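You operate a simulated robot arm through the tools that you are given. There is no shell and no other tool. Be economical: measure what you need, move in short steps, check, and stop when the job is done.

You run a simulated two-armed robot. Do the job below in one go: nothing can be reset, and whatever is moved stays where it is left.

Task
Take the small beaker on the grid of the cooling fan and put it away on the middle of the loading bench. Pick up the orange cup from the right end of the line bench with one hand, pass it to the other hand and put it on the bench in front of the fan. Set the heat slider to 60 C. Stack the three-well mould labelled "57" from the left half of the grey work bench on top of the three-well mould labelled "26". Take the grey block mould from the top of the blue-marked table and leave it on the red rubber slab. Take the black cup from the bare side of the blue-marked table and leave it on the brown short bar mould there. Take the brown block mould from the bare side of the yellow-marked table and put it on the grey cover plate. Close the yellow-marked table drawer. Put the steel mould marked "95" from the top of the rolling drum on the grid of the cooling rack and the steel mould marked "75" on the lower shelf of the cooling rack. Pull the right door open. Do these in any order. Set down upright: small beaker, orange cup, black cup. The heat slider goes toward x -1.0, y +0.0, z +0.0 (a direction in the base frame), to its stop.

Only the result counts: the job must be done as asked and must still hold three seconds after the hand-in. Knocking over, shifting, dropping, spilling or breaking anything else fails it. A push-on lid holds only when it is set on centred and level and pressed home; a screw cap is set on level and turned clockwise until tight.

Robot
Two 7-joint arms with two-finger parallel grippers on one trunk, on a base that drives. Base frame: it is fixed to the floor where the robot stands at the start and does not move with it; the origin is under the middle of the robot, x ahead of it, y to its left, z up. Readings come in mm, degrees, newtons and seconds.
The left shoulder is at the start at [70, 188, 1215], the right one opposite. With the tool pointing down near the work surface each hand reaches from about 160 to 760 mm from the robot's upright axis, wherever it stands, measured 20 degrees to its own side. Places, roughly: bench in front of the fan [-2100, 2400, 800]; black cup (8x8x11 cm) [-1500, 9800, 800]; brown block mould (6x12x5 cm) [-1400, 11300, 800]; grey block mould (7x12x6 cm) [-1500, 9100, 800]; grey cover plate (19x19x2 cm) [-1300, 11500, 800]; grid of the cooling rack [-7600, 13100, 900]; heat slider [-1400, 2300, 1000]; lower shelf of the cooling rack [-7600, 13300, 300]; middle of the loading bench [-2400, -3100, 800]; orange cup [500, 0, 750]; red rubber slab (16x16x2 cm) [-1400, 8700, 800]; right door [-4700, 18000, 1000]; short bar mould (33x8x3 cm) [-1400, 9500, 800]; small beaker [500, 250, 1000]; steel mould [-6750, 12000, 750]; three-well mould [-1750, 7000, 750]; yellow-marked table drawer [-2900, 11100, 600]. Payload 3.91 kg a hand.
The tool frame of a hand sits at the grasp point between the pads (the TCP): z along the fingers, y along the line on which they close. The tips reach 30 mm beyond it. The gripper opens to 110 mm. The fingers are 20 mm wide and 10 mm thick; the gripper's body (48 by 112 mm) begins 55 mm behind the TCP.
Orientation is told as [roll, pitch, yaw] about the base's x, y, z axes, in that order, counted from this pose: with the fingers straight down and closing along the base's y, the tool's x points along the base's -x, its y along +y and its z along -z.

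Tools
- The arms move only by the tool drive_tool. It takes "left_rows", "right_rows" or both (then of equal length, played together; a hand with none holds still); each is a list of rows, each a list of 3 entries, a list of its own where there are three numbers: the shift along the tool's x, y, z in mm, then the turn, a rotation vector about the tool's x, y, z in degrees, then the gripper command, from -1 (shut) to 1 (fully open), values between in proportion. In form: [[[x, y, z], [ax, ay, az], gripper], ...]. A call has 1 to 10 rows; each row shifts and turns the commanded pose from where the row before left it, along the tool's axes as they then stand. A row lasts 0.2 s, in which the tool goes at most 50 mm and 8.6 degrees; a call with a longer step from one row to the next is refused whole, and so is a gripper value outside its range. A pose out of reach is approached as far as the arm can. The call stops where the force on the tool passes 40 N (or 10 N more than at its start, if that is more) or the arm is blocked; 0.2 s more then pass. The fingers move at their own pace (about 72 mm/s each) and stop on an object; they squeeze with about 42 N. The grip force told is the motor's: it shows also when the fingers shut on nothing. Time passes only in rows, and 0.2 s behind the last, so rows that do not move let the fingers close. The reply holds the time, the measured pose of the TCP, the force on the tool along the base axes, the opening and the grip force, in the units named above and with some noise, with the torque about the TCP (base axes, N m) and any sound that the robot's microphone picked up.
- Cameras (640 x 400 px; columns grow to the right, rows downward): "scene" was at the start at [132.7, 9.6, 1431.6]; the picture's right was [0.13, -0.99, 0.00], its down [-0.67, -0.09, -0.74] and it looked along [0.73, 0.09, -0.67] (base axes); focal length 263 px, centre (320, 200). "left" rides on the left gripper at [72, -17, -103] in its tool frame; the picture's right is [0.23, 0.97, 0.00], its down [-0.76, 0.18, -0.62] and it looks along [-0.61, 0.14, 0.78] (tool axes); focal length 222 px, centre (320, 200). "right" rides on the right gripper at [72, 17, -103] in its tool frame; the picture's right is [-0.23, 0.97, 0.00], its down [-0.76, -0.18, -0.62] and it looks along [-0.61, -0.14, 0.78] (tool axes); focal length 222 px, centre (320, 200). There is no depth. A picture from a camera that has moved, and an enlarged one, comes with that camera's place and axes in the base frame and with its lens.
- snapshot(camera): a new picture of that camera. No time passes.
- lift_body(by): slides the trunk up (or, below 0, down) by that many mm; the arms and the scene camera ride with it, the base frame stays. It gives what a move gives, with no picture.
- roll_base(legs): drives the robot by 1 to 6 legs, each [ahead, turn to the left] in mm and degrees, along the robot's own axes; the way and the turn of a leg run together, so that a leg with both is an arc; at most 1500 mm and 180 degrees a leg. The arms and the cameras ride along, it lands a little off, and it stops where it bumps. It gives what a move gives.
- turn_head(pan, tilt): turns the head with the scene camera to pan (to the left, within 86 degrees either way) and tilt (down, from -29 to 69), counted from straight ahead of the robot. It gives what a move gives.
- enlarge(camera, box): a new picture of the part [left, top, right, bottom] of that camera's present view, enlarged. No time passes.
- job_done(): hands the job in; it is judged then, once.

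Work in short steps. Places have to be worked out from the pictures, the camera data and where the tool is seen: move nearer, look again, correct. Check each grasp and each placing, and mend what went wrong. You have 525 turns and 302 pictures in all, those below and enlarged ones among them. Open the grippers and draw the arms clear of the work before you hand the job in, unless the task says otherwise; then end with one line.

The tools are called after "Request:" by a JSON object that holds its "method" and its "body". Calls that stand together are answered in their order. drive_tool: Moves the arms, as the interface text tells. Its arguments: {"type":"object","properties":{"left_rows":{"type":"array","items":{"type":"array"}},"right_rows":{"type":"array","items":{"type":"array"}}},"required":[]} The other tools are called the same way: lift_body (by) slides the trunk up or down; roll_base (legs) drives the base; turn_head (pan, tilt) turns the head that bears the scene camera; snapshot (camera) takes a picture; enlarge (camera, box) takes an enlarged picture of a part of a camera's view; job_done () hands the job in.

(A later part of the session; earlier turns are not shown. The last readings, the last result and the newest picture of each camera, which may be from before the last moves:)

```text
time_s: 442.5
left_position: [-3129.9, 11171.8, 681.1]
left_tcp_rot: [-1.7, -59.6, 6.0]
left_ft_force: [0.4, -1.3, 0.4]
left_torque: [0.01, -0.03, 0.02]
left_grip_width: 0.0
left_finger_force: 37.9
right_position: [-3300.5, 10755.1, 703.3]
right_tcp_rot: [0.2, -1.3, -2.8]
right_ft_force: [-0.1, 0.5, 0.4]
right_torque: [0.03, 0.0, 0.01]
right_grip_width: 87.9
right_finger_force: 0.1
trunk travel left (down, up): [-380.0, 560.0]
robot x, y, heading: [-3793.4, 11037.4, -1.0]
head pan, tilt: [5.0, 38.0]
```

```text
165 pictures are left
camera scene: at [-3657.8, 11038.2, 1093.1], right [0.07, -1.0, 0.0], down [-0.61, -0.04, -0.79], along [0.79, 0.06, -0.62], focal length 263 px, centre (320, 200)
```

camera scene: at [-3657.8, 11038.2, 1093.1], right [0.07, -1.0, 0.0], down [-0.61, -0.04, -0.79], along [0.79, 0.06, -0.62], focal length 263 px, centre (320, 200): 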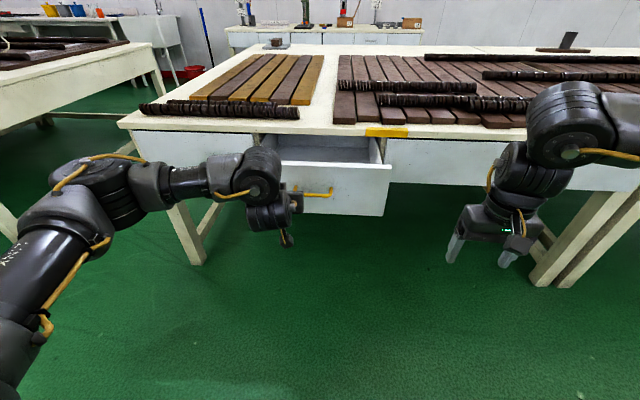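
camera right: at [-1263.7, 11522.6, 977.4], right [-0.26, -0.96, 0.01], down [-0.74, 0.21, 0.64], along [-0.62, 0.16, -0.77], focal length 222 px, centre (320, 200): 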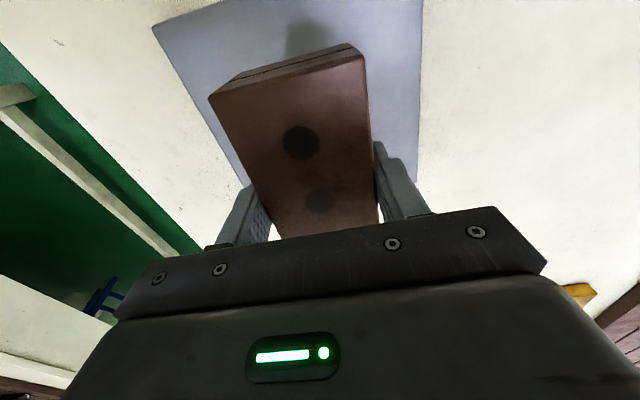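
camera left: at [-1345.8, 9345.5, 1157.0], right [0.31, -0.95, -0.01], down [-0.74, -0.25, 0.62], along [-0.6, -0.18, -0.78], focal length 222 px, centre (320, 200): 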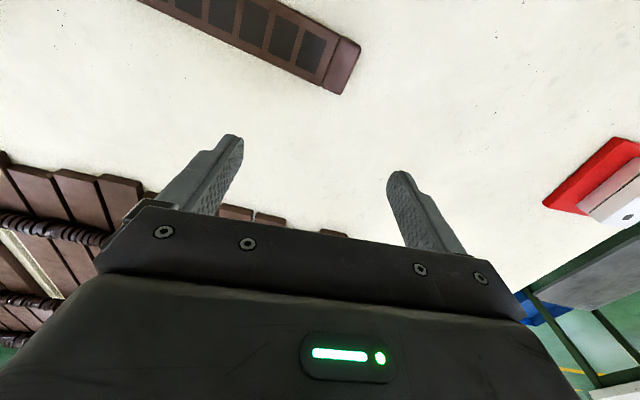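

The fingertip faces the panel beside the handle. I raise 25 mm (above handle level) and drive forward to push.

Request:
{"method": "lift_body", "body": {"by": 28}}

Request:
{"method": "roll_base", "body": {"legs": [[120, 0]]}}

Request:
{"method": "snapshot", "body": {"camera": "scene"}}

```text
time_s: 443.2
left_position: [-3130.3, 11171.0, 709.1]
left_tcp_rot: [-1.5, -59.5, 6.0]
left_ft_force: [1.1, 0.1, -0.4]
left_torque: [-0.01, 0.0, -0.03]
left_grip_width: 0.0
left_finger_force: 37.7
right_position: [-3300.9, 10756.3, 730.2]
right_tcp_rot: [0.1, -1.3, -2.9]
right_ft_force: [0.5, 0.4, 0.1]
right_torque: [-0.02, 0.02, 0.02]
right_grip_width: 88.1
right_finger_force: 0.0
trunk travel left (down, up): [-408.0, 532.0]
robot x, y, heading: [-3791.8, 11034.6, -0.7]
head pan, tilt: [5.0, 38.0]
```

```text
time_s: 444.5
left_position: [-3009.5, 11170.7, 708.8]
left_tcp_rot: [-1.5, -59.5, 6.0]
left_ft_force: [0.7, -0.4, -0.9]
left_torque: [0.01, -0.01, 0.01]
left_grip_width: 0.0
left_finger_force: 37.7
right_position: [-3180.5, 10755.3, 729.9]
right_tcp_rot: [0.2, -1.2, -2.9]
right_ft_force: [-0.6, 0.6, -0.1]
right_torque: [0.01, 0.04, -0.05]
right_grip_width: 87.9
right_finger_force: 0.0
trunk travel left (down, up): [-408.0, 532.0]
robot x, y, heading: [-3677.3, 11029.2, -0.8]
head pan, tilt: [5.0, 38.0]
```

```text
164 pictures are left
camera scene: at [-3536.5, 11036.7, 1120.8], right [0.07, -1.0, 0.0], down [-0.62, -0.05, -0.79], along [0.78, 0.06, -0.62], focal length 263 px, centre (320, 200)
```

scene: 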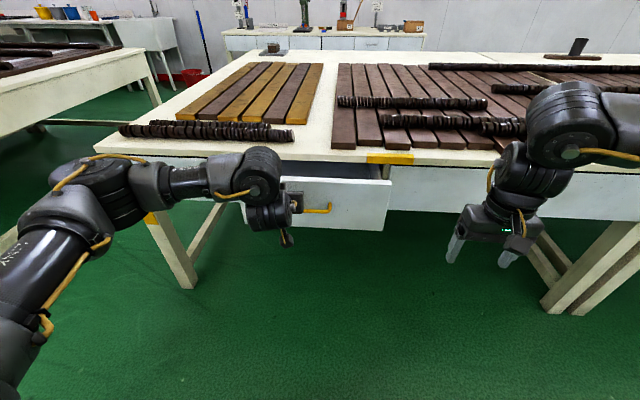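

Request:
{"method": "roll_base", "body": {"legs": [[60, 0]]}}

Request:
{"method": "enlarge", "body": {"camera": "scene", "box": [200, 140, 440, 290]}}

```text
time_s: 445.4
left_position: [-2947.8, 11168.5, 708.6]
left_tcp_rot: [-1.6, -59.5, 6.0]
left_ft_force: [0.9, -0.3, 0.3]
left_torque: [0.0, -0.03, 0.04]
left_grip_width: 0.2
left_finger_force: 37.7
right_position: [-3118.8, 10753.5, 729.3]
right_tcp_rot: [0.2, -1.2, -2.7]
right_ft_force: [-0.1, 0.0, 0.1]
right_torque: [0.03, 0.02, -0.03]
right_grip_width: 88.0
right_finger_force: 0.0
trunk travel left (down, up): [-408.0, 532.0]
robot x, y, heading: [-3610.1, 11032.1, -0.9]
head pan, tilt: [5.0, 38.0]
```

```text
2.67 times, centred on (320, 215) of scene
camera zoom: at [-3475.7, 11035.8, 1120.8], right [0.07, -1.0, 0.0], down [-0.62, -0.05, -0.79], along [0.78, 0.06, -0.62], focal length 701 px, centre (320, 160)
```

zoom: 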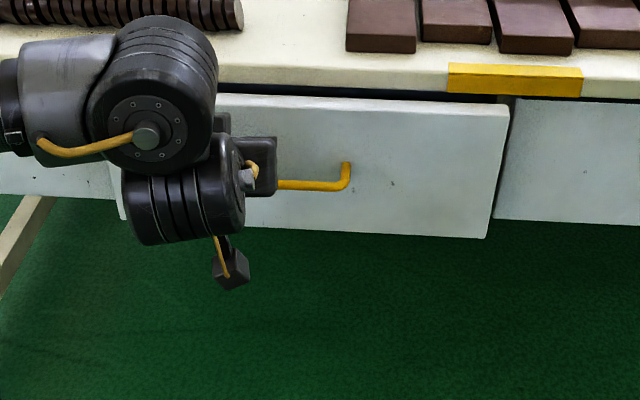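

Nearly closed. I push another 30 mm and watch the force.

Request:
{"method": "roll_base", "body": {"legs": [[30, 0]]}}

Request:
{"method": "enlarge", "body": {"camera": "scene", "box": [200, 140, 440, 290]}}

```text
time_s: 446.3
left_position: [-2918.2, 11168.9, 707.6]
left_tcp_rot: [-1.5, -59.6, 6.0]
left_ft_force: [0.4, -0.2, 0.0]
left_torque: [-0.02, 0.0, 0.02]
left_grip_width: 0.0
left_finger_force: 37.8
right_position: [-3088.5, 10753.8, 728.8]
right_tcp_rot: [0.2, -1.2, -2.9]
right_ft_force: [-0.1, -0.3, -0.1]
right_torque: [-0.03, -0.02, 0.03]
right_grip_width: 87.8
right_finger_force: 0.2
trunk travel left (down, up): [-408.0, 532.0]
robot x, y, heading: [-3583.4, 11029.6, -0.8]
head pan, tilt: [5.0, 38.0]
```

```text
2.67 times, centred on (320, 215) of scene
camera zoom: at [-3446.2, 11035.4, 1120.8], right [0.07, -1.0, 0.0], down [-0.62, -0.05, -0.79], along [0.78, 0.06, -0.62], focal length 701 px, centre (320, 160)
```

zoom: 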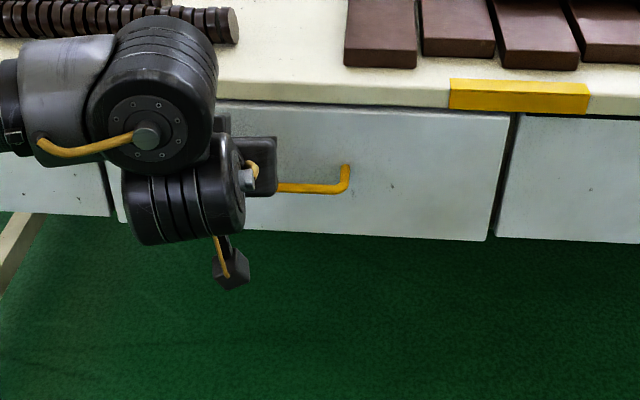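

Request:
{"method": "roll_base", "body": {"legs": [[20, 0]]}}

Request:
{"method": "enlarge", "body": {"camera": "scene", "box": [200, 140, 440, 290]}}

```text
time_s: 447.1
left_position: [-2907.0, 11167.8, 711.3]
left_tcp_rot: [-1.2, -59.7, 5.2]
left_ft_force: [-11.7, 1.6, 4.8]
left_torque: [-0.01, -0.07, 0.01]
left_grip_width: 0.2
left_finger_force: 38.0
right_position: [-3076.2, 10755.4, 731.0]
right_tcp_rot: [0.1, -1.6, -2.8]
right_ft_force: [0.3, -1.0, 0.5]
right_torque: [-0.01, -0.02, 0.02]
right_grip_width: 87.9
right_finger_force: 0.0
trunk travel left (down, up): [-408.0, 532.0]
robot x, y, heading: [-3566.0, 11032.0, -0.2]
head pan, tilt: [5.0, 38.0]
stopped in leg 1: the force on the tool passed its limit (the readings are from after the stop); the commanded pose is now the measured one
```

```text
2.67 times, centred on (320, 215) of scene
camera zoom: at [-3434.1, 11035.6, 1121.3], right [0.08, -1.0, 0.0], down [-0.61, -0.05, -0.79], along [0.79, 0.06, -0.61], focal length 701 px, centre (320, 160)
```

zoom: 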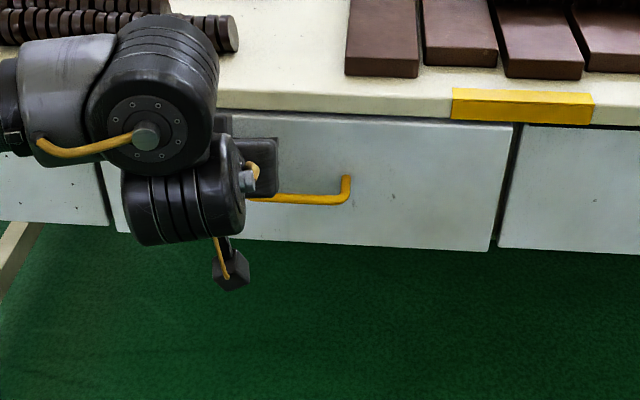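

The drawer hit its stop and is flush with its neighbour. I back off, raise the trunk and restore the left hand.

Request:
{"method": "roll_base", "body": {"legs": [[-350, 0]]}}

Request:
{"method": "lift_body", "body": {"by": 317}}

Request:
{"method": "drive_tool", "body": {"left_rows": [[[0, 30, 0], [0, 8.5, 0], 0], [[0, 30, 0], [0, 8.5, 0], 0], [[0, 30, 0], [0, 8.5, 0], 0], [[0, 0, 0], [0, 8.5, 0], 0], [[0, 0, 0], [0, 8.5, 0], 0], [[0, 0, 0], [0, 8.5, 0], 0], [[0, 0, 0], [0, 8.5, 0], 0], [[20, 0, 0], [0, 0, 5], 0], [[40, 0, 0], [0, 0, 0], 0], [[40, 0, 0], [0, 0, 0], 0]]}}

Request:
{"method": "turn_head", "body": {"pan": 0, "tilt": 30}}

Request:
{"method": "snapshot", "body": {"camera": "scene"}}

```text
time_s: 449.4
left_position: [-3259.2, 11171.9, 710.9]
left_tcp_rot: [-1.2, -59.5, 5.4]
left_ft_force: [-0.2, -0.8, -0.2]
left_torque: [0.0, 0.0, -0.01]
left_grip_width: 0.1
left_finger_force: 37.7
right_position: [-3428.0, 10759.3, 730.0]
right_tcp_rot: [0.2, -1.3, -2.9]
right_ft_force: [-0.9, -0.9, 0.2]
right_torque: [-0.01, 0.02, 0.01]
right_grip_width: 88.1
right_finger_force: 0.0
trunk travel left (down, up): [-408.0, 532.0]
robot x, y, heading: [-3919.2, 11034.9, -0.6]
head pan, tilt: [5.0, 38.0]
```

```text
time_s: 452.6
left_position: [-3257.6, 11173.0, 1027.3]
left_tcp_rot: [-1.2, -59.4, 5.3]
left_ft_force: [-1.2, 0.1, -0.7]
left_torque: [-0.02, -0.01, -0.03]
left_grip_width: 0.0
left_finger_force: 37.9
right_position: [-3427.1, 10758.4, 1047.2]
right_tcp_rot: [0.2, -1.3, -2.8]
right_ft_force: [0.2, -0.1, -0.6]
right_torque: [0.01, 0.03, 0.0]
right_grip_width: 88.2
right_finger_force: 0.0
trunk travel left (down, up): [-725.0, 215.0]
robot x, y, heading: [-3923.1, 11034.7, -0.8]
head pan, tilt: [5.0, 38.0]
```

```text
time_s: 454.8
left_position: [-3365.4, 11261.6, 1026.7]
left_tcp_rot: [-0.5, -0.2, -0.7]
left_ft_force: [-1.1, 0.3, -0.1]
left_torque: [-0.01, -0.03, -0.01]
left_grip_width: 55.0
left_finger_force: 0.1
right_position: [-3427.6, 10758.2, 1047.6]
right_tcp_rot: [0.2, -1.3, -2.8]
right_ft_force: [1.0, 0.0, 0.6]
right_torque: [0.03, 0.0, 0.02]
right_grip_width: 88.0
right_finger_force: 0.1
trunk travel left (down, up): [-725.0, 215.0]
robot x, y, heading: [-3916.4, 11033.7, -0.8]
head pan, tilt: [5.0, 38.0]
```

```text
time_s: 455.5
left_position: [-3365.8, 11262.6, 1025.5]
left_tcp_rot: [-0.6, -0.1, -0.7]
left_ft_force: [0.9, -0.1, 0.6]
left_torque: [0.0, 0.01, 0.0]
left_grip_width: 55.1
left_finger_force: 0.1
right_position: [-3428.2, 10758.0, 1046.3]
right_tcp_rot: [0.3, -1.3, -2.8]
right_ft_force: [0.1, 0.6, -0.6]
right_torque: [-0.03, 0.0, 0.0]
right_grip_width: 88.1
right_finger_force: 0.2
trunk travel left (down, up): [-725.0, 215.0]
robot x, y, heading: [-3921.2, 11034.1, -0.6]
head pan, tilt: [0.0, 30.0]
```

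```text
160 pictures are left
camera scene: at [-3780.3, 11032.2, 1450.4], right [-0.01, -1.0, 0.0], down [-0.5, 0.01, -0.87], along [0.87, -0.01, -0.5], focal length 263 px, centre (320, 200)
```

scene: 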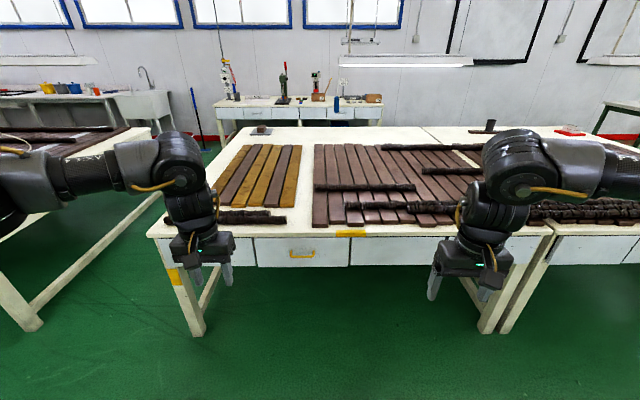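

Drawer is closed flush. I turn toward the rolling drum and cooling rack and look.

Request:
{"method": "roll_base", "body": {"legs": [[0, 162]]}}

Request:
{"method": "turn_head", "body": {"pan": 0, "tilt": 12}}

Request:
{"method": "snapshot", "body": {"camera": "scene"}}

```text
time_s: 462.5
left_position: [-4519.7, 11001.8, 1025.5]
left_tcp_rot: [-0.6, -0.1, 160.4]
left_ft_force: [-0.1, -0.6, 0.2]
left_torque: [-0.02, -0.01, 0.02]
left_grip_width: 54.8
left_finger_force: 0.0
right_position: [-4297.5, 11456.6, 1047.2]
right_tcp_rot: [0.3, -1.3, 158.3]
right_ft_force: [-0.7, 0.5, -0.2]
right_torque: [0.0, 0.04, -0.02]
right_grip_width: 88.0
right_finger_force: 0.0
trunk travel left (down, up): [-725.0, 215.0]
robot x, y, heading: [-3920.0, 11035.9, 160.5]
head pan, tilt: [0.0, 30.0]
```

```text
time_s: 463.3
left_position: [-4519.3, 11000.2, 1026.0]
left_tcp_rot: [-0.6, -0.1, 160.3]
left_ft_force: [1.0, -0.6, -0.6]
left_torque: [0.0, 0.01, 0.05]
left_grip_width: 55.2
left_finger_force: 0.0
right_position: [-4297.3, 11455.3, 1047.2]
right_tcp_rot: [0.2, -1.3, 158.3]
right_ft_force: [-0.5, 0.0, 0.1]
right_torque: [-0.02, 0.0, -0.01]
right_grip_width: 88.1
right_finger_force: 0.2
trunk travel left (down, up): [-725.0, 215.0]
robot x, y, heading: [-3919.2, 11032.8, 160.3]
head pan, tilt: [0.0, 12.0]
```

```text
159 pictures are left
camera scene: at [-4056.2, 11082.2, 1479.4], right [0.34, 0.94, 0.0], down [0.2, -0.07, -0.98], along [-0.92, 0.33, -0.21], focal length 263 px, centre (320, 200)
```

scene: 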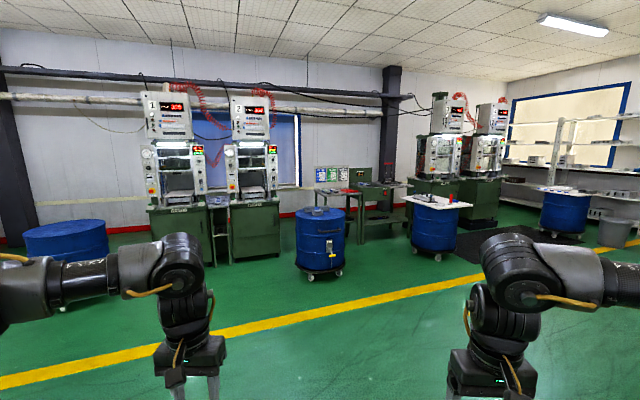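

The rolling drum (blue, on casters) is at ≈[-6660,12020], the rack behind it to the right. I drive 1850 mm toward the drum and look closer.

Request:
{"method": "roll_base", "body": {"legs": [[1000, 0], [850, 0]]}}

Request:
{"method": "turn_head", "body": {"pan": 0, "tilt": 28}}

Request:
{"method": "snapshot", "body": {"camera": "scene"}}

```text
time_s: 472.6
left_position: [-6261.5, 11608.3, 1026.0]
left_tcp_rot: [-0.5, -0.1, 160.7]
left_ft_force: [-0.3, -0.5, 0.2]
left_torque: [0.01, 0.03, -0.01]
left_grip_width: 54.9
left_finger_force: 0.0
right_position: [-6043.7, 12066.8, 1047.7]
right_tcp_rot: [0.1, -1.3, 158.7]
right_ft_force: [-0.3, -0.5, 0.5]
right_torque: [-0.04, -0.05, 0.0]
right_grip_width: 87.9
right_finger_force: 0.1
trunk travel left (down, up): [-725.0, 215.0]
robot x, y, heading: [-5663.8, 11649.8, 160.9]
head pan, tilt: [0.0, 12.0]
```

```text
time_s: 473.4
left_position: [-6262.7, 11609.6, 1025.2]
left_tcp_rot: [-0.6, -0.1, 160.8]
left_ft_force: [0.7, 0.4, -0.6]
left_torque: [-0.03, -0.03, -0.02]
left_grip_width: 55.0
left_finger_force: 0.1
right_position: [-6044.4, 12066.1, 1047.4]
right_tcp_rot: [0.3, -1.3, 158.7]
right_ft_force: [0.2, 0.4, 1.3]
right_torque: [-0.02, 0.06, -0.02]
right_grip_width: 88.3
right_finger_force: 0.1
trunk travel left (down, up): [-725.0, 215.0]
robot x, y, heading: [-5664.9, 11648.1, 160.9]
head pan, tilt: [0.0, 28.0]
```

```text
158 pictures are left
camera scene: at [-5797.5, 11693.6, 1453.6], right [0.33, 0.94, 0.0], down [0.44, -0.15, -0.88], along [-0.83, 0.29, -0.47], focal length 263 px, centre (320, 200)
```

scene: 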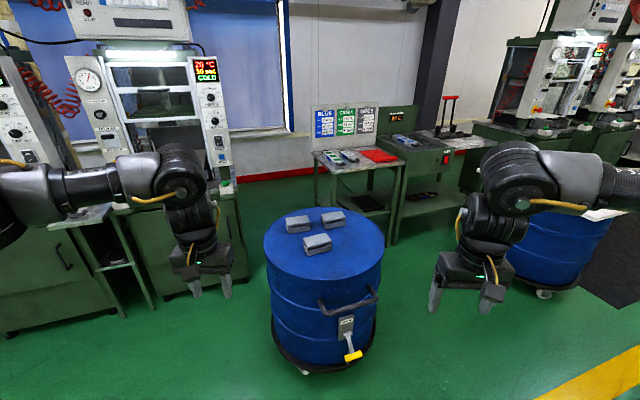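

Request:
{"method": "enlarge", "body": {"camera": "scene", "box": [260, 200, 400, 280]}}

Request:
{"method": "enlarge", "body": {"camera": "scene", "box": [300, 90, 492, 210]}}

```text
4.57 times, centred on (330, 240) of scene
camera zoom: at [-5797.5, 11693.6, 1453.6], right [0.33, 0.94, 0.0], down [0.44, -0.15, -0.88], along [-0.83, 0.29, -0.47], focal length 1202 px, centre (274, 17)
```

zoom: 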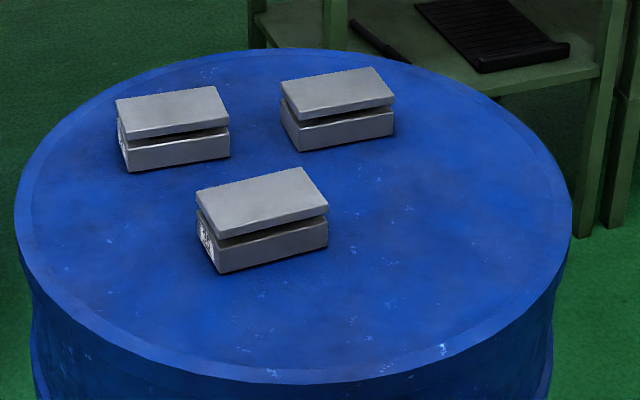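

```text
3.33 times, centred on (396, 150) of scene
camera zoom: at [-5797.5, 11693.6, 1453.6], right [0.33, 0.94, 0.0], down [0.44, -0.15, -0.88], along [-0.83, 0.29, -0.47], focal length 876 px, centre (67, 367)
```

zoom: 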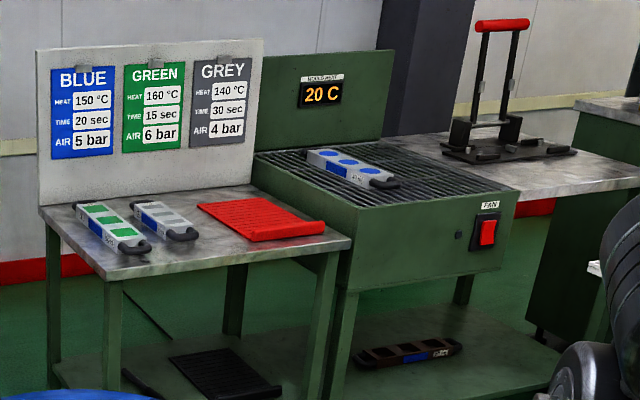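

Request:
{"method": "enlarge", "body": {"camera": "scene", "box": [280, 215, 328, 262]}}

Request:
{"method": "snapshot", "body": {"camera": "left"}}

```text
8.51 times, centred on (304, 238) of scene
camera zoom: at [-5797.5, 11693.6, 1453.6], right [0.33, 0.94, 0.0], down [0.44, -0.15, -0.88], along [-0.83, 0.29, -0.47], focal length 2238 px, centre (456, -128)
```

zoom: 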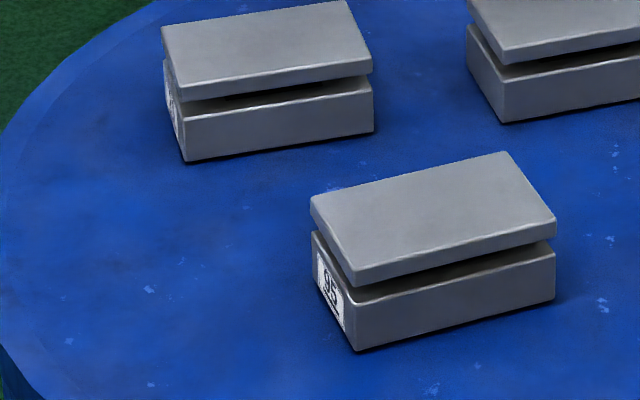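

```text
154 pictures are left
camera left: at [-6188.0, 11599.7, 1129.6], right [-0.11, -0.99, -0.01], down [-0.78, 0.08, 0.62], along [-0.62, 0.07, -0.78], focal length 222 px, centre (320, 200)
```

left: 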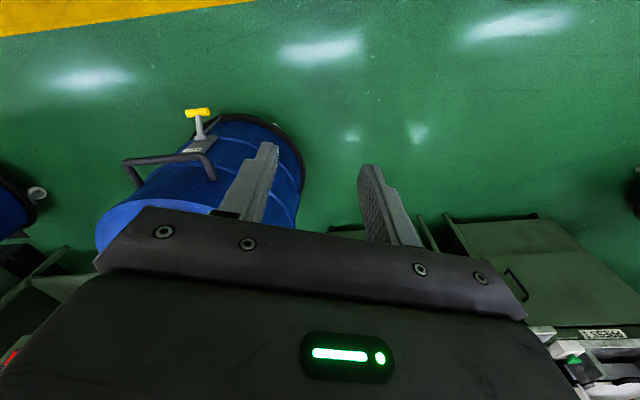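

Label faces point toward -y, so I approach the drum from its south side to read and grip the moulds.

Request:
{"method": "roll_base", "body": {"legs": [[0, 36], [950, 0], [0, -107]]}}

Request:
{"method": "turn_head", "body": {"pan": 0, "tilt": 42}}

Request:
{"method": "snapshot", "body": {"camera": "scene"}}

```text
time_s: 484.5
left_position: [-6791.0, 11923.2, 1024.9]
left_tcp_rot: [-0.6, -0.1, 89.2]
left_ft_force: [-0.8, -0.5, -0.6]
left_torque: [-0.03, 0.0, 0.01]
left_grip_width: 54.8
left_finger_force: 0.1
right_position: [-6287.4, 11861.0, 1047.1]
right_tcp_rot: [0.2, -1.4, 87.2]
right_ft_force: [-0.7, -0.2, -0.6]
right_torque: [-0.02, 0.02, -0.02]
right_grip_width: 88.0
right_finger_force: 0.1
trunk travel left (down, up): [-725.0, 215.0]
robot x, y, heading: [-6567.0, 11370.6, 89.2]
head pan, tilt: [0.0, 28.0]
```

```text
time_s: 485.3
left_position: [-6790.6, 11924.1, 1026.1]
left_tcp_rot: [-0.6, -0.1, 89.4]
left_ft_force: [-0.1, 0.1, 0.1]
left_torque: [0.02, -0.02, 0.02]
left_grip_width: 54.8
left_finger_force: 0.1
right_position: [-6288.3, 11861.0, 1048.3]
right_tcp_rot: [0.2, -1.3, 87.2]
right_ft_force: [0.0, 0.4, 1.2]
right_torque: [-0.03, 0.0, -0.01]
right_grip_width: 87.8
right_finger_force: 0.1
trunk travel left (down, up): [-725.0, 215.0]
robot x, y, heading: [-6565.3, 11368.9, 89.4]
head pan, tilt: [0.0, 42.0]
```

```text
153 pictures are left
camera scene: at [-6562.2, 11500.4, 1432.2], right [1.0, -0.01, 0.0], down [-0.01, -0.67, -0.74], along [0.01, 0.74, -0.67], focal length 263 px, centre (320, 200)
```

scene: 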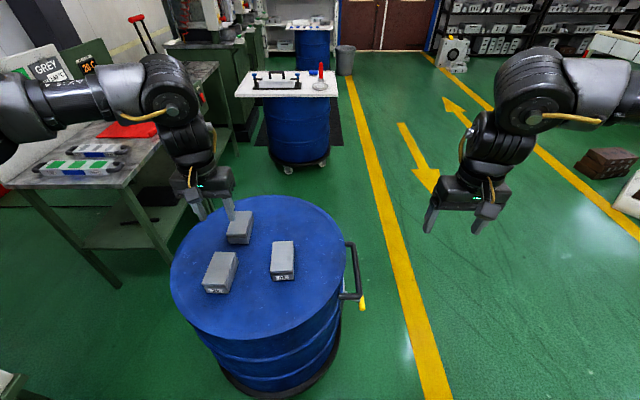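

Request:
{"method": "enlarge", "body": {"camera": "scene", "box": [190, 195, 310, 305]}}

```text
3.64 times, centred on (250, 250) of scene
camera zoom: at [-6562.2, 11500.4, 1432.2], right [1.0, -0.01, 0.0], down [-0.01, -0.67, -0.74], along [0.01, 0.74, -0.67], focal length 956 px, centre (574, 18)
```

zoom: 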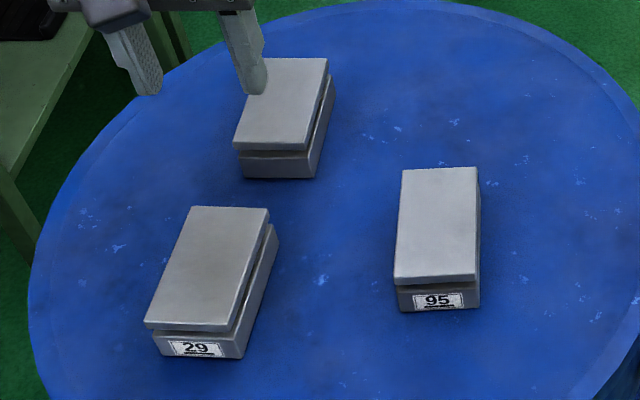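

Visible labels: "29" (left), "95" (right); the rear one shows none on this end, so presumably "75" (to be confirmed). I take a left wrist view to triangulate.

Request:
{"method": "drive_tool", "body": {"left_rows": [[[30, -30, 0], [0, 0, 0], 1], [[30, -30, 0], [0, 0, 0], 1], [[0, -40, 0], [0, 0, 0], 1], [[0, -30, 0], [0, 0, 0], 1]]}}

Request:
{"method": "snapshot", "body": {"camera": "left"}}

Request:
{"method": "enlarge", "body": {"camera": "scene", "box": [190, 195, 310, 305]}}

```text
time_s: 486.3
left_position: [-6682.4, 11879.4, 1041.3]
left_tcp_rot: [-0.5, 0.0, 89.1]
left_ft_force: [0.1, -0.5, 0.0]
left_torque: [-0.01, 0.03, -0.01]
left_grip_width: 109.8
left_finger_force: 0.2
left hand out of reach, approached as far as the arm can: row 3, 4
right_position: [-6285.4, 11861.5, 1046.9]
right_tcp_rot: [0.2, -1.3, 87.2]
right_ft_force: [0.7, 0.2, 0.1]
right_torque: [-0.01, -0.01, -0.01]
right_grip_width: 87.9
right_finger_force: 0.1
trunk travel left (down, up): [-725.0, 215.0]
robot x, y, heading: [-6562.7, 11370.5, 89.4]
head pan, tilt: [0.0, 42.0]
```

```text
151 pictures are left
camera left: at [-6665.7, 11806.9, 1145.4], right [-0.98, -0.21, -0.01], down [-0.17, 0.76, 0.62], along [-0.13, 0.61, -0.78], focal length 222 px, centre (320, 200)
```

left: 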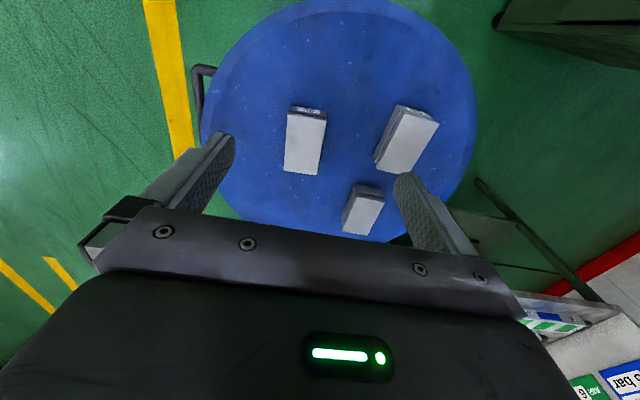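

```text
3.64 times, centred on (250, 250) of scene
camera zoom: at [-6560.0, 11500.5, 1432.1], right [1.0, -0.01, 0.0], down [-0.01, -0.67, -0.74], along [0.01, 0.74, -0.67], focal length 956 px, centre (574, 18)
```

zoom: 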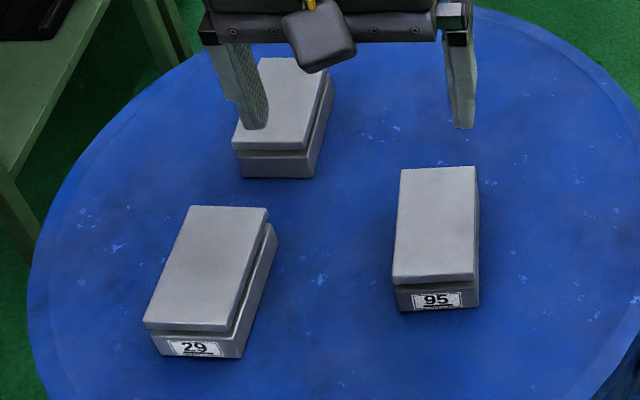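

95's top is roughly [-6670,11975,781]. I move the left hand over it and lower to refine.

Request:
{"method": "drive_tool", "body": {"left_rows": [[[-20, -3, 30], [0, 0, 0], 1], [[-20, -3, 35], [0, 0, 0], 1], [[-25, -3, 35], [0, 0, 0], 1], [[-26, -2, 35], [0, 0, 0], 1]]}}

Request:
{"method": "snapshot", "body": {"camera": "left"}}

Request:
{"method": "enlarge", "body": {"camera": "scene", "box": [190, 195, 310, 305]}}

```text
time_s: 487.3
left_position: [-6669.0, 11971.1, 905.7]
left_tcp_rot: [-0.6, -0.1, 89.3]
left_ft_force: [0.1, 0.0, 0.2]
left_torque: [-0.03, -0.02, 0.0]
left_grip_width: 110.4
left_finger_force: 0.0
right_position: [-6286.7, 11861.9, 1045.8]
right_tcp_rot: [0.2, -1.2, 87.3]
right_ft_force: [0.6, 0.2, -0.6]
right_torque: [0.0, 0.01, 0.03]
right_grip_width: 88.0
right_finger_force: 0.0
trunk travel left (down, up): [-725.0, 215.0]
robot x, y, heading: [-6563.6, 11365.0, 89.4]
head pan, tilt: [0.0, 42.0]
```

```text
149 pictures are left
camera left: at [-6653.3, 11898.7, 1009.0], right [-0.98, -0.22, -0.01], down [-0.17, 0.76, 0.62], along [-0.13, 0.61, -0.78], focal length 222 px, centre (320, 200)
```

left: 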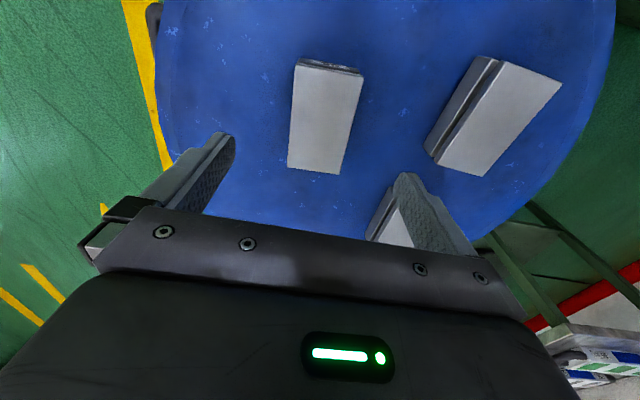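

```text
3.64 times, centred on (250, 250) of scene
camera zoom: at [-6561.5, 11502.5, 1431.9], right [1.0, -0.01, 0.0], down [-0.01, -0.67, -0.74], along [0.01, 0.74, -0.67], focal length 956 px, centre (574, 18)
```

zoom: 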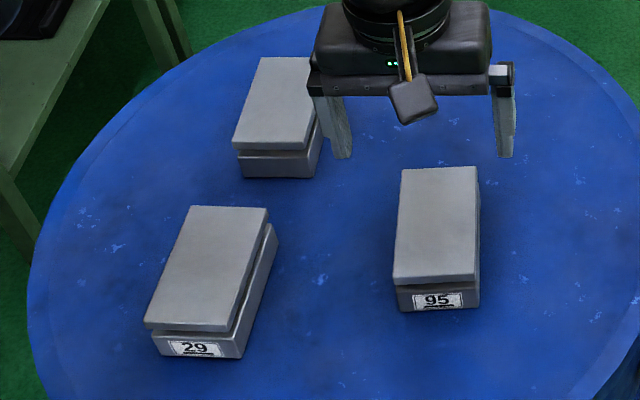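

"95": centre ≈[-6671,11986], top z≈769, yaw ≈94°. I align and descend in stages.

Request:
{"method": "drive_tool", "body": {"left_rows": [[[-15, 2, 30], [0, 0, -4.8], 1], [[0, 0, 40], [0, 0, 0], 1], [[0, 0, 40], [0, 0, 0], 1], [[0, 0, 20], [0, 0, 0], 1]]}}

Request:
{"method": "snapshot", "body": {"camera": "left"}}

Request:
{"method": "enlarge", "body": {"camera": "scene", "box": [220, 210, 320, 290]}}

```text
time_s: 488.3
left_position: [-6670.0, 11986.0, 774.5]
left_tcp_rot: [-0.6, 0.0, 94.1]
left_ft_force: [-0.7, -0.2, -0.3]
left_torque: [0.03, -0.02, 0.0]
left_grip_width: 110.1
left_finger_force: 0.2
right_position: [-6287.3, 11860.3, 1046.7]
right_tcp_rot: [0.2, -1.3, 87.2]
right_ft_force: [0.0, -0.3, 0.8]
right_torque: [0.0, 0.0, 0.0]
right_grip_width: 87.9
right_finger_force: 0.1
trunk travel left (down, up): [-725.0, 215.0]
robot x, y, heading: [-6561.2, 11368.3, 89.5]
head pan, tilt: [0.0, 42.0]
```

```text
147 pictures are left
camera left: at [-6647.7, 11914.2, 879.2], right [-0.96, -0.3, -0.01], down [-0.24, 0.75, 0.62], along [-0.18, 0.6, -0.78], focal length 222 px, centre (320, 200)
```

left: 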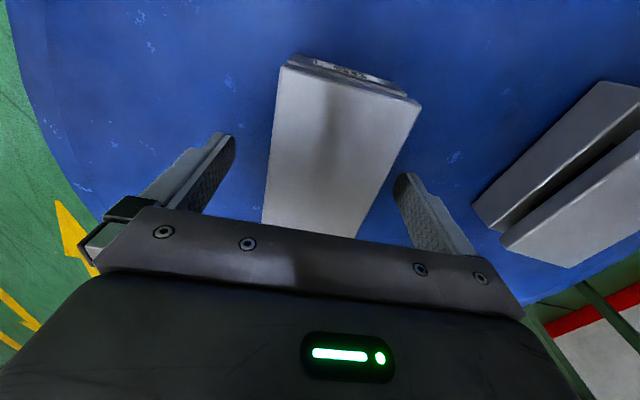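

```text
5.00 times, centred on (270, 250) of scene
camera zoom: at [-6561.9, 11501.1, 1432.1], right [1.0, -0.01, 0.0], down [-0.01, -0.67, -0.74], along [0.01, 0.74, -0.67], focal length 1314 px, centre (570, -50)
```

zoom: 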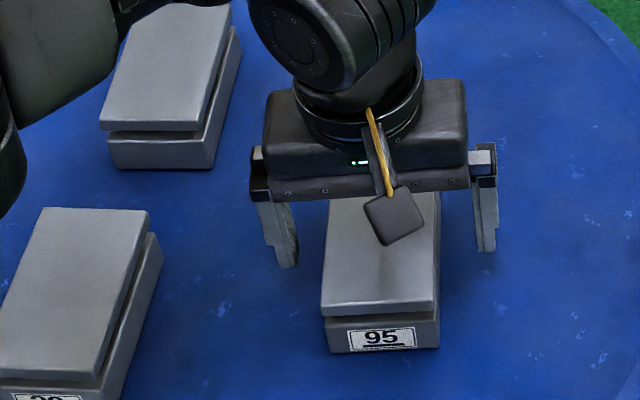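

I descend 13 mm more and close.

Request:
{"method": "drive_tool", "body": {"left_rows": [[[0, 0, 8], [0, 0, 0], 1], [[0, 0, 5], [0, 0, 0], 1], [[0, 0, 0], [0, 0, 0], -1], [[0, 0, 0], [0, 0, 0], -1], [[0, 0, 0], [0, 0, 0], -1], [[0, 0, 0], [0, 0, 0], -1]]}}

Request:
{"method": "drive_tool", "body": {"left_rows": [[[0, 0, -10], [0, 0, 0], -1], [[0, 0, -20], [0, 0, 0], -1]]}}

Request:
{"method": "enlarge", "body": {"camera": "scene", "box": [220, 210, 320, 290]}}

Request:
{"method": "snapshot", "body": {"camera": "left"}}

```text
time_s: 489.7
left_position: [-6671.5, 11984.3, 762.0]
left_tcp_rot: [-0.5, -0.1, 94.0]
left_ft_force: [-1.3, 0.2, 0.6]
left_torque: [0.01, 0.25, -0.03]
left_grip_width: 65.8
left_finger_force: 41.8
right_position: [-6288.3, 11860.5, 1046.9]
right_tcp_rot: [0.2, -1.3, 87.1]
right_ft_force: [-0.3, -0.6, 0.2]
right_torque: [0.02, 0.0, 0.02]
right_grip_width: 88.0
right_finger_force: 0.0
trunk travel left (down, up): [-725.0, 215.0]
robot x, y, heading: [-6566.1, 11367.4, 89.3]
head pan, tilt: [0.0, 42.0]
```

```text
time_s: 490.3
left_position: [-6670.4, 11985.0, 793.7]
left_tcp_rot: [-0.6, -0.1, 94.1]
left_ft_force: [-0.3, -0.9, -6.0]
left_torque: [0.01, 0.02, -0.02]
left_grip_width: 66.0
left_finger_force: 41.9
right_position: [-6288.4, 11859.5, 1046.8]
right_tcp_rot: [0.2, -1.2, 87.2]
right_ft_force: [0.1, 0.0, 0.8]
right_torque: [0.06, -0.02, 0.0]
right_grip_width: 88.2
right_finger_force: 0.0
trunk travel left (down, up): [-725.0, 215.0]
robot x, y, heading: [-6563.8, 11370.1, 89.1]
head pan, tilt: [0.0, 42.0]
```

```text
5.00 times, centred on (270, 250) of scene
camera zoom: at [-6562.5, 11500.5, 1432.1], right [1.0, -0.01, 0.0], down [-0.01, -0.67, -0.74], along [0.01, 0.74, -0.67], focal length 1314 px, centre (570, -50)
```

zoom: 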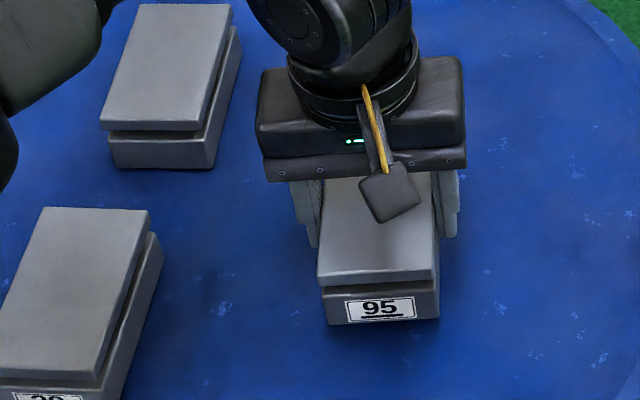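

```text
144 pictures are left
camera left: at [-6648.7, 11914.1, 897.3], right [-0.95, -0.3, -0.01], down [-0.24, 0.75, 0.62], along [-0.18, 0.6, -0.78], focal length 222 px, centre (320, 200)
```

left: 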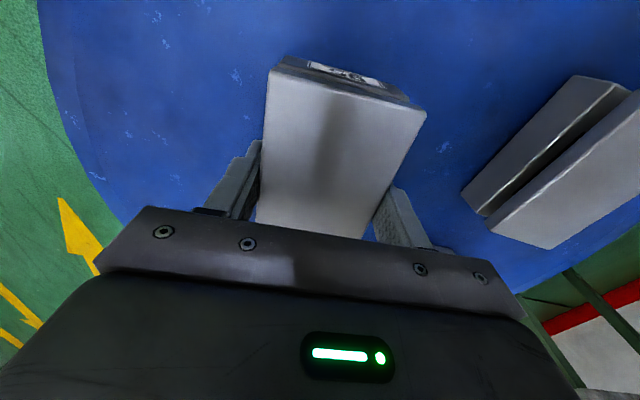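

Whole mould lifted cleanly. I raise it and drive round the drum's east side to the cooling rack.

Request:
{"method": "drive_tool", "body": {"left_rows": [[[0, 0, -45], [0, 0, 0], -1], [[0, 0, -45], [0, 0, 0], -1], [[0, 0, -45], [0, 0, 0], -1], [[5, 5, -45], [0, 0, 0], -1], [[10, 20, -45], [0, 0, 0], -1], [[10, 30, -20], [0, 0, 0], -1], [[0, 40, 0], [0, 0, 0], -1], [[0, 30, 0], [0, 0, 4.8], -1]]}}

Request:
{"method": "roll_base", "body": {"legs": [[-150, 0], [0, -90], [650, 0], [0, 90]]}}

Request:
{"method": "roll_base", "body": {"legs": [[900, 0], [800, 0], [0, 90]]}}

Request:
{"method": "turn_head", "body": {"pan": 0, "tilt": 30}}

Request:
{"method": "snapshot", "body": {"camera": "scene"}}

```text
refused: row 5 steps farther than a row can; nothing moved
```

```text
time_s: 502.6
left_position: [-6002.2, 11819.0, 792.0]
left_tcp_rot: [-0.5, 0.0, 92.3]
left_ft_force: [0.0, 0.7, -4.5]
left_torque: [0.01, 0.02, 0.01]
left_grip_width: 65.6
left_finger_force: 41.5
right_position: [-5623.5, 11681.3, 1046.0]
right_tcp_rot: [0.2, -1.4, 85.5]
right_ft_force: [0.0, -0.3, 0.0]
right_torque: [-0.01, -0.04, 0.0]
right_grip_width: 88.3
right_finger_force: 0.1
trunk travel left (down, up): [-725.0, 215.0]
robot x, y, heading: [-5914.6, 11197.8, 87.5]
head pan, tilt: [0.0, 42.0]
```

```text
time_s: 515.0
left_position: [-6466.4, 12813.1, 792.6]
left_tcp_rot: [-0.6, 0.0, -177.6]
left_ft_force: [-0.2, -0.2, -6.1]
left_torque: [-0.02, -0.01, 0.04]
left_grip_width: 65.7
left_finger_force: 42.0
right_position: [-6329.5, 13190.9, 1047.2]
right_tcp_rot: [0.3, -1.3, 175.3]
right_ft_force: [0.5, 0.3, -0.5]
right_torque: [-0.01, 0.02, 0.0]
right_grip_width: 88.0
right_finger_force: 0.1
trunk travel left (down, up): [-725.0, 215.0]
robot x, y, heading: [-5841.4, 12899.6, 177.6]
head pan, tilt: [0.0, 42.0]
```

```text
time_s: 515.8
left_position: [-6466.1, 12812.4, 792.6]
left_tcp_rot: [-0.6, 0.1, -177.7]
left_ft_force: [-0.1, 0.2, -6.1]
left_torque: [-0.01, 0.01, 0.02]
left_grip_width: 65.9
left_finger_force: 42.1
right_position: [-6329.2, 13192.2, 1047.2]
right_tcp_rot: [0.2, -1.5, 175.3]
right_ft_force: [-0.4, -0.2, 0.6]
right_torque: [-0.01, -0.01, 0.02]
right_grip_width: 88.1
right_finger_force: 0.0
trunk travel left (down, up): [-725.0, 215.0]
robot x, y, heading: [-5846.1, 12901.0, 177.6]
head pan, tilt: [0.0, 30.0]
```

```text
143 pictures are left
camera scene: at [-5986.1, 12905.3, 1450.3], right [0.04, 1.0, 0.0], down [0.5, -0.02, -0.87], along [-0.86, 0.04, -0.5], focal length 263 px, centre (320, 200)
```

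scene: 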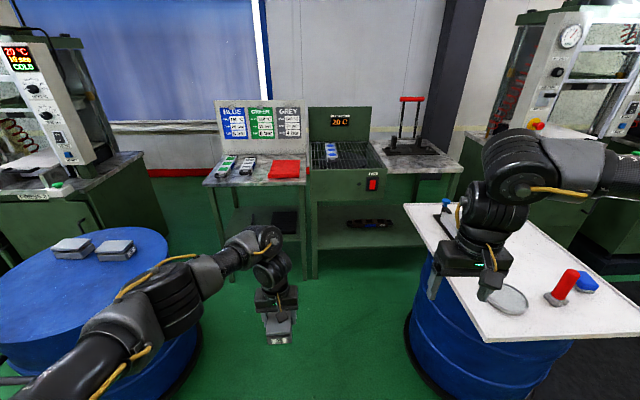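

The lift row was refused (my error), but the mould rode at z 792 and cleared the drum; the other two moulds still stand. I now raise the left hand.

Request:
{"method": "drive_tool", "body": {"left_rows": [[[0, 0, -45], [0, 0, 0], -1], [[0, 0, -45], [0, 0, 0], -1], [[0, 0, -45], [0, 0, 0], -1], [[0, 0, -45], [0, 0, 0], -1], [[5, 0, -45], [0, 0, 0], -1]]}}

Request:
{"method": "enlarge", "body": {"camera": "scene", "box": [200, 85, 472, 255]}}

Request:
{"method": "enlarge", "body": {"camera": "scene", "box": [0, 200, 200, 325]}}

```text
time_s: 517.0
left_position: [-6459.5, 12810.4, 1018.1]
left_tcp_rot: [-0.6, 0.0, -177.7]
left_ft_force: [-1.2, -0.2, -4.8]
left_torque: [-0.03, 0.0, 0.01]
left_grip_width: 65.4
left_finger_force: 42.3
right_position: [-6327.5, 13192.4, 1048.2]
right_tcp_rot: [0.1, -1.3, 175.4]
right_ft_force: [-0.1, -0.4, 0.1]
right_torque: [0.01, 0.04, 0.01]
right_grip_width: 87.8
right_finger_force: 0.0
trunk travel left (down, up): [-725.0, 215.0]
robot x, y, heading: [-5841.6, 12900.1, 177.4]
head pan, tilt: [0.0, 30.0]
```

```text
2.35 times, centred on (336, 170) of scene
camera zoom: at [-5983.9, 12905.7, 1450.4], right [0.04, 1.0, 0.0], down [0.5, -0.02, -0.87], along [-0.87, 0.04, -0.5], focal length 619 px, centre (282, 271)
```

zoom: 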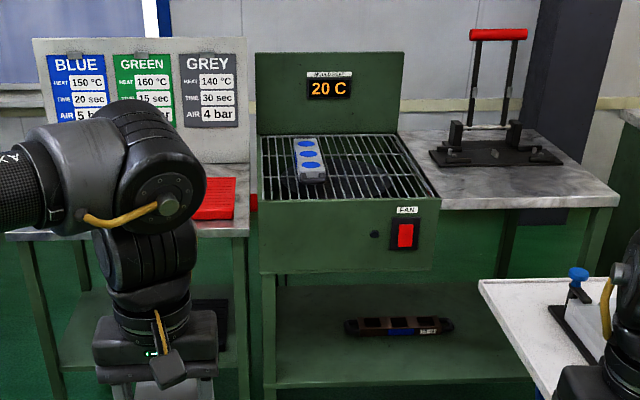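

```text
3.20 times, centred on (100, 262) of scene
camera zoom: at [-5983.9, 12905.7, 1450.4], right [0.04, 1.0, 0.0], down [0.5, -0.02, -0.87], along [-0.87, 0.04, -0.5], focal length 841 px, centre (1024, 0)
```

zoom: 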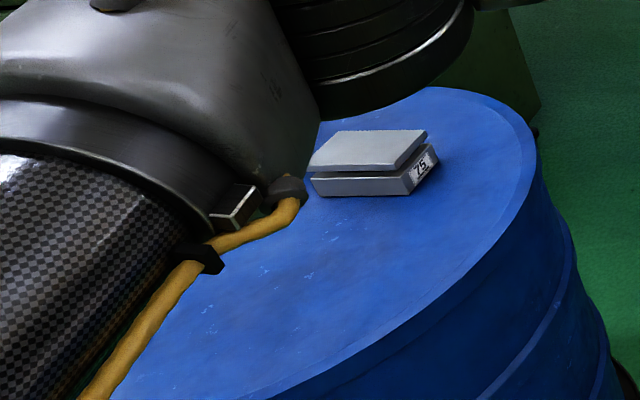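

"75" is confirmed on the remaining rear mould. Free grid space is right of the blue mould, around [-7400,13190]. I pull the right hand back a bit and drive closer.

Request:
{"method": "drive_tool", "body": {"right_rows": [[[40, 20, 0], [0, 0, 0], 0.6], [[40, 20, 0], [0, 0, 0], 0.6], [[20, 20, 0], [0, 0, 0], 0.6]]}}

Request:
{"method": "roll_base", "body": {"legs": [[0, -7], [930, 0], [0, 9]]}}

Request:
{"method": "turn_head", "body": {"pan": -5, "tilt": 40}}

Request:
{"method": "snapshot", "body": {"camera": "scene"}}

```text
time_s: 517.8
left_position: [-6461.2, 12811.0, 1018.3]
left_tcp_rot: [-0.6, -0.1, -177.6]
left_ft_force: [-0.8, 0.4, -5.8]
left_torque: [0.03, -0.02, -0.02]
left_grip_width: 65.8
left_finger_force: 41.8
right_position: [-6299.5, 13174.0, 1046.1]
right_tcp_rot: [0.1, -1.3, 175.4]
right_ft_force: [0.6, -0.1, 0.3]
right_torque: [0.02, 0.01, 0.04]
right_grip_width: 88.1
right_finger_force: 0.1
right hand out of reach, approached as far as the arm can: row 1, 2, 3
trunk travel left (down, up): [-725.0, 215.0]
robot x, y, heading: [-5845.5, 12898.6, 177.3]
head pan, tilt: [0.0, 30.0]
```

```text
time_s: 523.9
left_position: [-7377.1, 12938.3, 1019.5]
left_tcp_rot: [-0.5, -0.2, -174.6]
left_ft_force: [-0.4, -0.8, -4.7]
left_torque: [0.09, -0.08, -0.01]
left_grip_width: 65.7
left_finger_force: 41.5
right_position: [-7236.2, 13309.8, 1047.4]
right_tcp_rot: [0.5, -1.3, 178.3]
right_ft_force: [1.1, 0.1, -0.1]
right_torque: [0.0, 0.01, 0.04]
right_grip_width: 87.9
right_finger_force: 0.1
trunk travel left (down, up): [-725.0, 215.0]
robot x, y, heading: [-6766.3, 13058.2, 178.1]
head pan, tilt: [0.0, 30.0]
```

```text
time_s: 524.6
left_position: [-7379.1, 12931.9, 1018.0]
left_tcp_rot: [-0.7, -0.1, -174.4]
left_ft_force: [-0.7, -0.8, -5.9]
left_torque: [0.05, -0.03, 0.01]
left_grip_width: 65.9
left_finger_force: 41.5
right_position: [-7238.5, 13303.5, 1046.8]
right_tcp_rot: [0.0, -1.1, 178.6]
right_ft_force: [-0.3, -0.5, -0.1]
right_torque: [0.01, -0.01, -0.02]
right_grip_width: 88.2
right_finger_force: 0.0
trunk travel left (down, up): [-725.0, 215.0]
robot x, y, heading: [-6771.5, 13055.7, 178.4]
head pan, tilt: [-5.0, 40.0]
```

```text
140 pictures are left
camera scene: at [-6904.1, 13062.0, 1434.9], right [0.12, 0.99, 0.0], down [0.64, -0.07, -0.77], along [-0.76, 0.09, -0.64], focal length 263 px, centre (320, 200)
```

scene: 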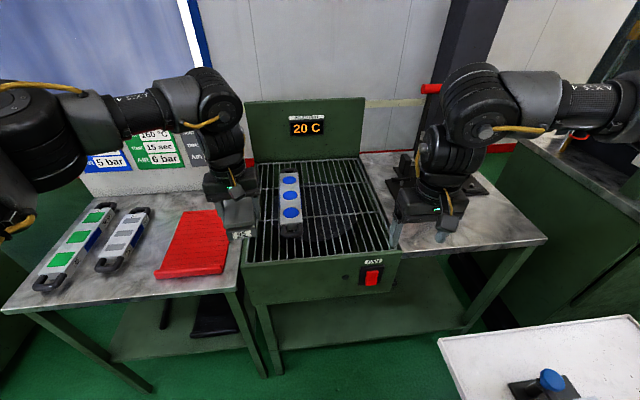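

Request:
{"method": "snapshot", "body": {"camera": "left"}}

Request:
{"method": "enlarge", "body": {"camera": "scene", "box": [220, 140, 412, 280]}}

```text
139 pictures are left
camera left: at [-7308.1, 12954.0, 1121.8], right [0.32, -0.95, -0.01], down [-0.74, -0.26, 0.62], along [-0.59, -0.19, -0.78], focal length 222 px, centre (320, 200)
```

left: 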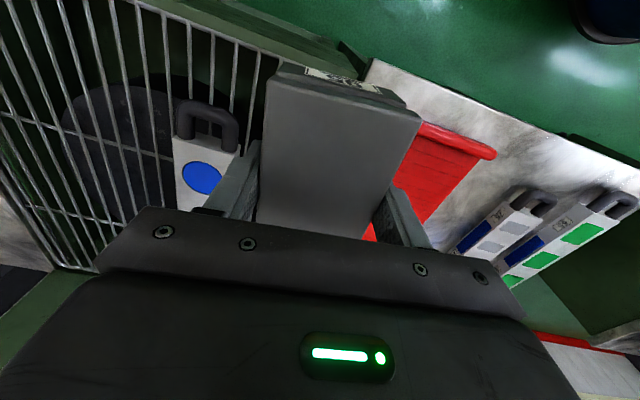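

```text
2.86 times, centred on (316, 210) of scene
camera zoom: at [-6904.1, 13062.0, 1434.9], right [0.12, 0.99, 0.0], down [0.64, -0.07, -0.77], along [-0.76, 0.09, -0.64], focal length 751 px, centre (331, 171)
```

zoom: 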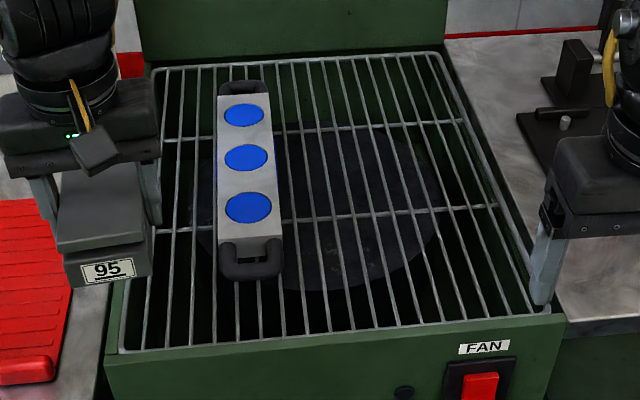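

Grid z≈870. I roll 90 mm closer, then carry 95 to [-7440,13185] on the free right side of the grid.

Request:
{"method": "roll_base", "body": {"legs": [[90, 0]]}}

Request:
{"method": "drive_tool", "body": {"left_rows": [[[9, -41, 0], [0, 0, 0], -1], [[9, -41, 0], [0, 0, 0], -1], [[9, -41, 0], [0, 0, 0], -1], [[9, -41, 0], [0, 0, 0], -1], [[9, -41, 0], [0, 0, 0], -1], [[9, -41, 0], [0, 0, 5.6], -1]]}}

Request:
{"method": "enlarge", "body": {"camera": "scene", "box": [220, 140, 412, 280]}}

Request:
{"method": "snapshot", "body": {"camera": "left"}}

```text
time_s: 525.7
left_position: [-7456.8, 12938.5, 1026.6]
left_tcp_rot: [-0.9, -0.9, -174.7]
left_ft_force: [1.7, -0.2, -5.5]
left_torque: [0.01, -0.02, -0.02]
left_grip_width: 65.6
left_finger_force: 42.3
right_position: [-7312.9, 13310.7, 1053.1]
right_tcp_rot: [0.3, -2.1, 178.5]
right_ft_force: [-0.1, -0.6, 1.2]
right_torque: [0.02, -0.03, 0.04]
right_grip_width: 88.5
right_finger_force: 0.1
trunk travel left (down, up): [-725.0, 215.0]
robot x, y, heading: [-6855.8, 13057.5, 178.3]
head pan, tilt: [-5.0, 40.0]
```

```text
time_s: 527.1
left_position: [-7419.2, 13172.1, 1026.1]
left_tcp_rot: [-0.7, -0.5, 179.5]
left_ft_force: [-0.3, -0.3, -5.5]
left_torque: [0.02, -0.03, 0.01]
left_grip_width: 65.9
left_finger_force: 41.8
left hand out of reach, approached as far as the arm can: row 6
right_position: [-7316.5, 13311.4, 1050.2]
right_tcp_rot: [0.3, -1.7, 178.5]
right_ft_force: [0.2, 0.2, 0.3]
right_torque: [-0.02, 0.02, 0.04]
right_grip_width: 87.9
right_finger_force: 0.1
trunk travel left (down, up): [-725.0, 215.0]
robot x, y, heading: [-6856.7, 13059.0, 177.9]
head pan, tilt: [-5.0, 40.0]
```

```text
2.86 times, centred on (316, 210) of scene
camera zoom: at [-6990.0, 13069.0, 1435.1], right [0.12, 0.99, 0.0], down [0.64, -0.08, -0.77], along [-0.76, 0.09, -0.64], focal length 751 px, centre (331, 171)
```

zoom: 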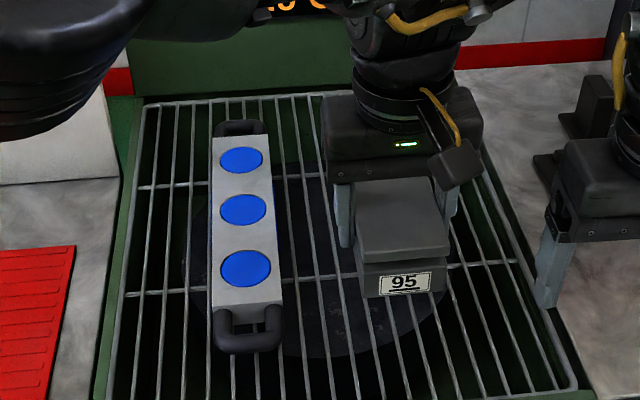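

```text
136 pictures are left
camera left: at [-7344.3, 13187.2, 1129.7], right [0.22, -0.98, -0.01], down [-0.76, -0.18, 0.63], along [-0.62, -0.13, -0.78], focal length 222 px, centre (320, 200)
```

left: 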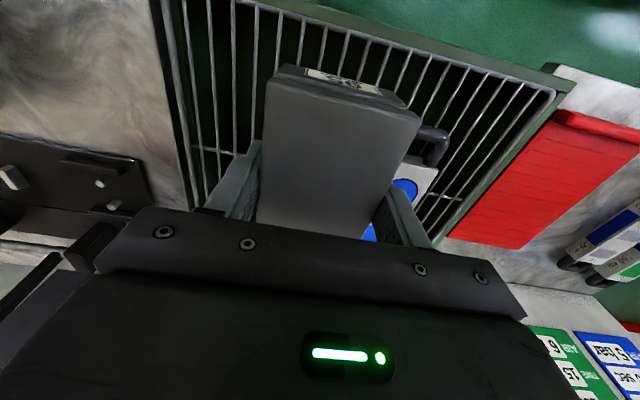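

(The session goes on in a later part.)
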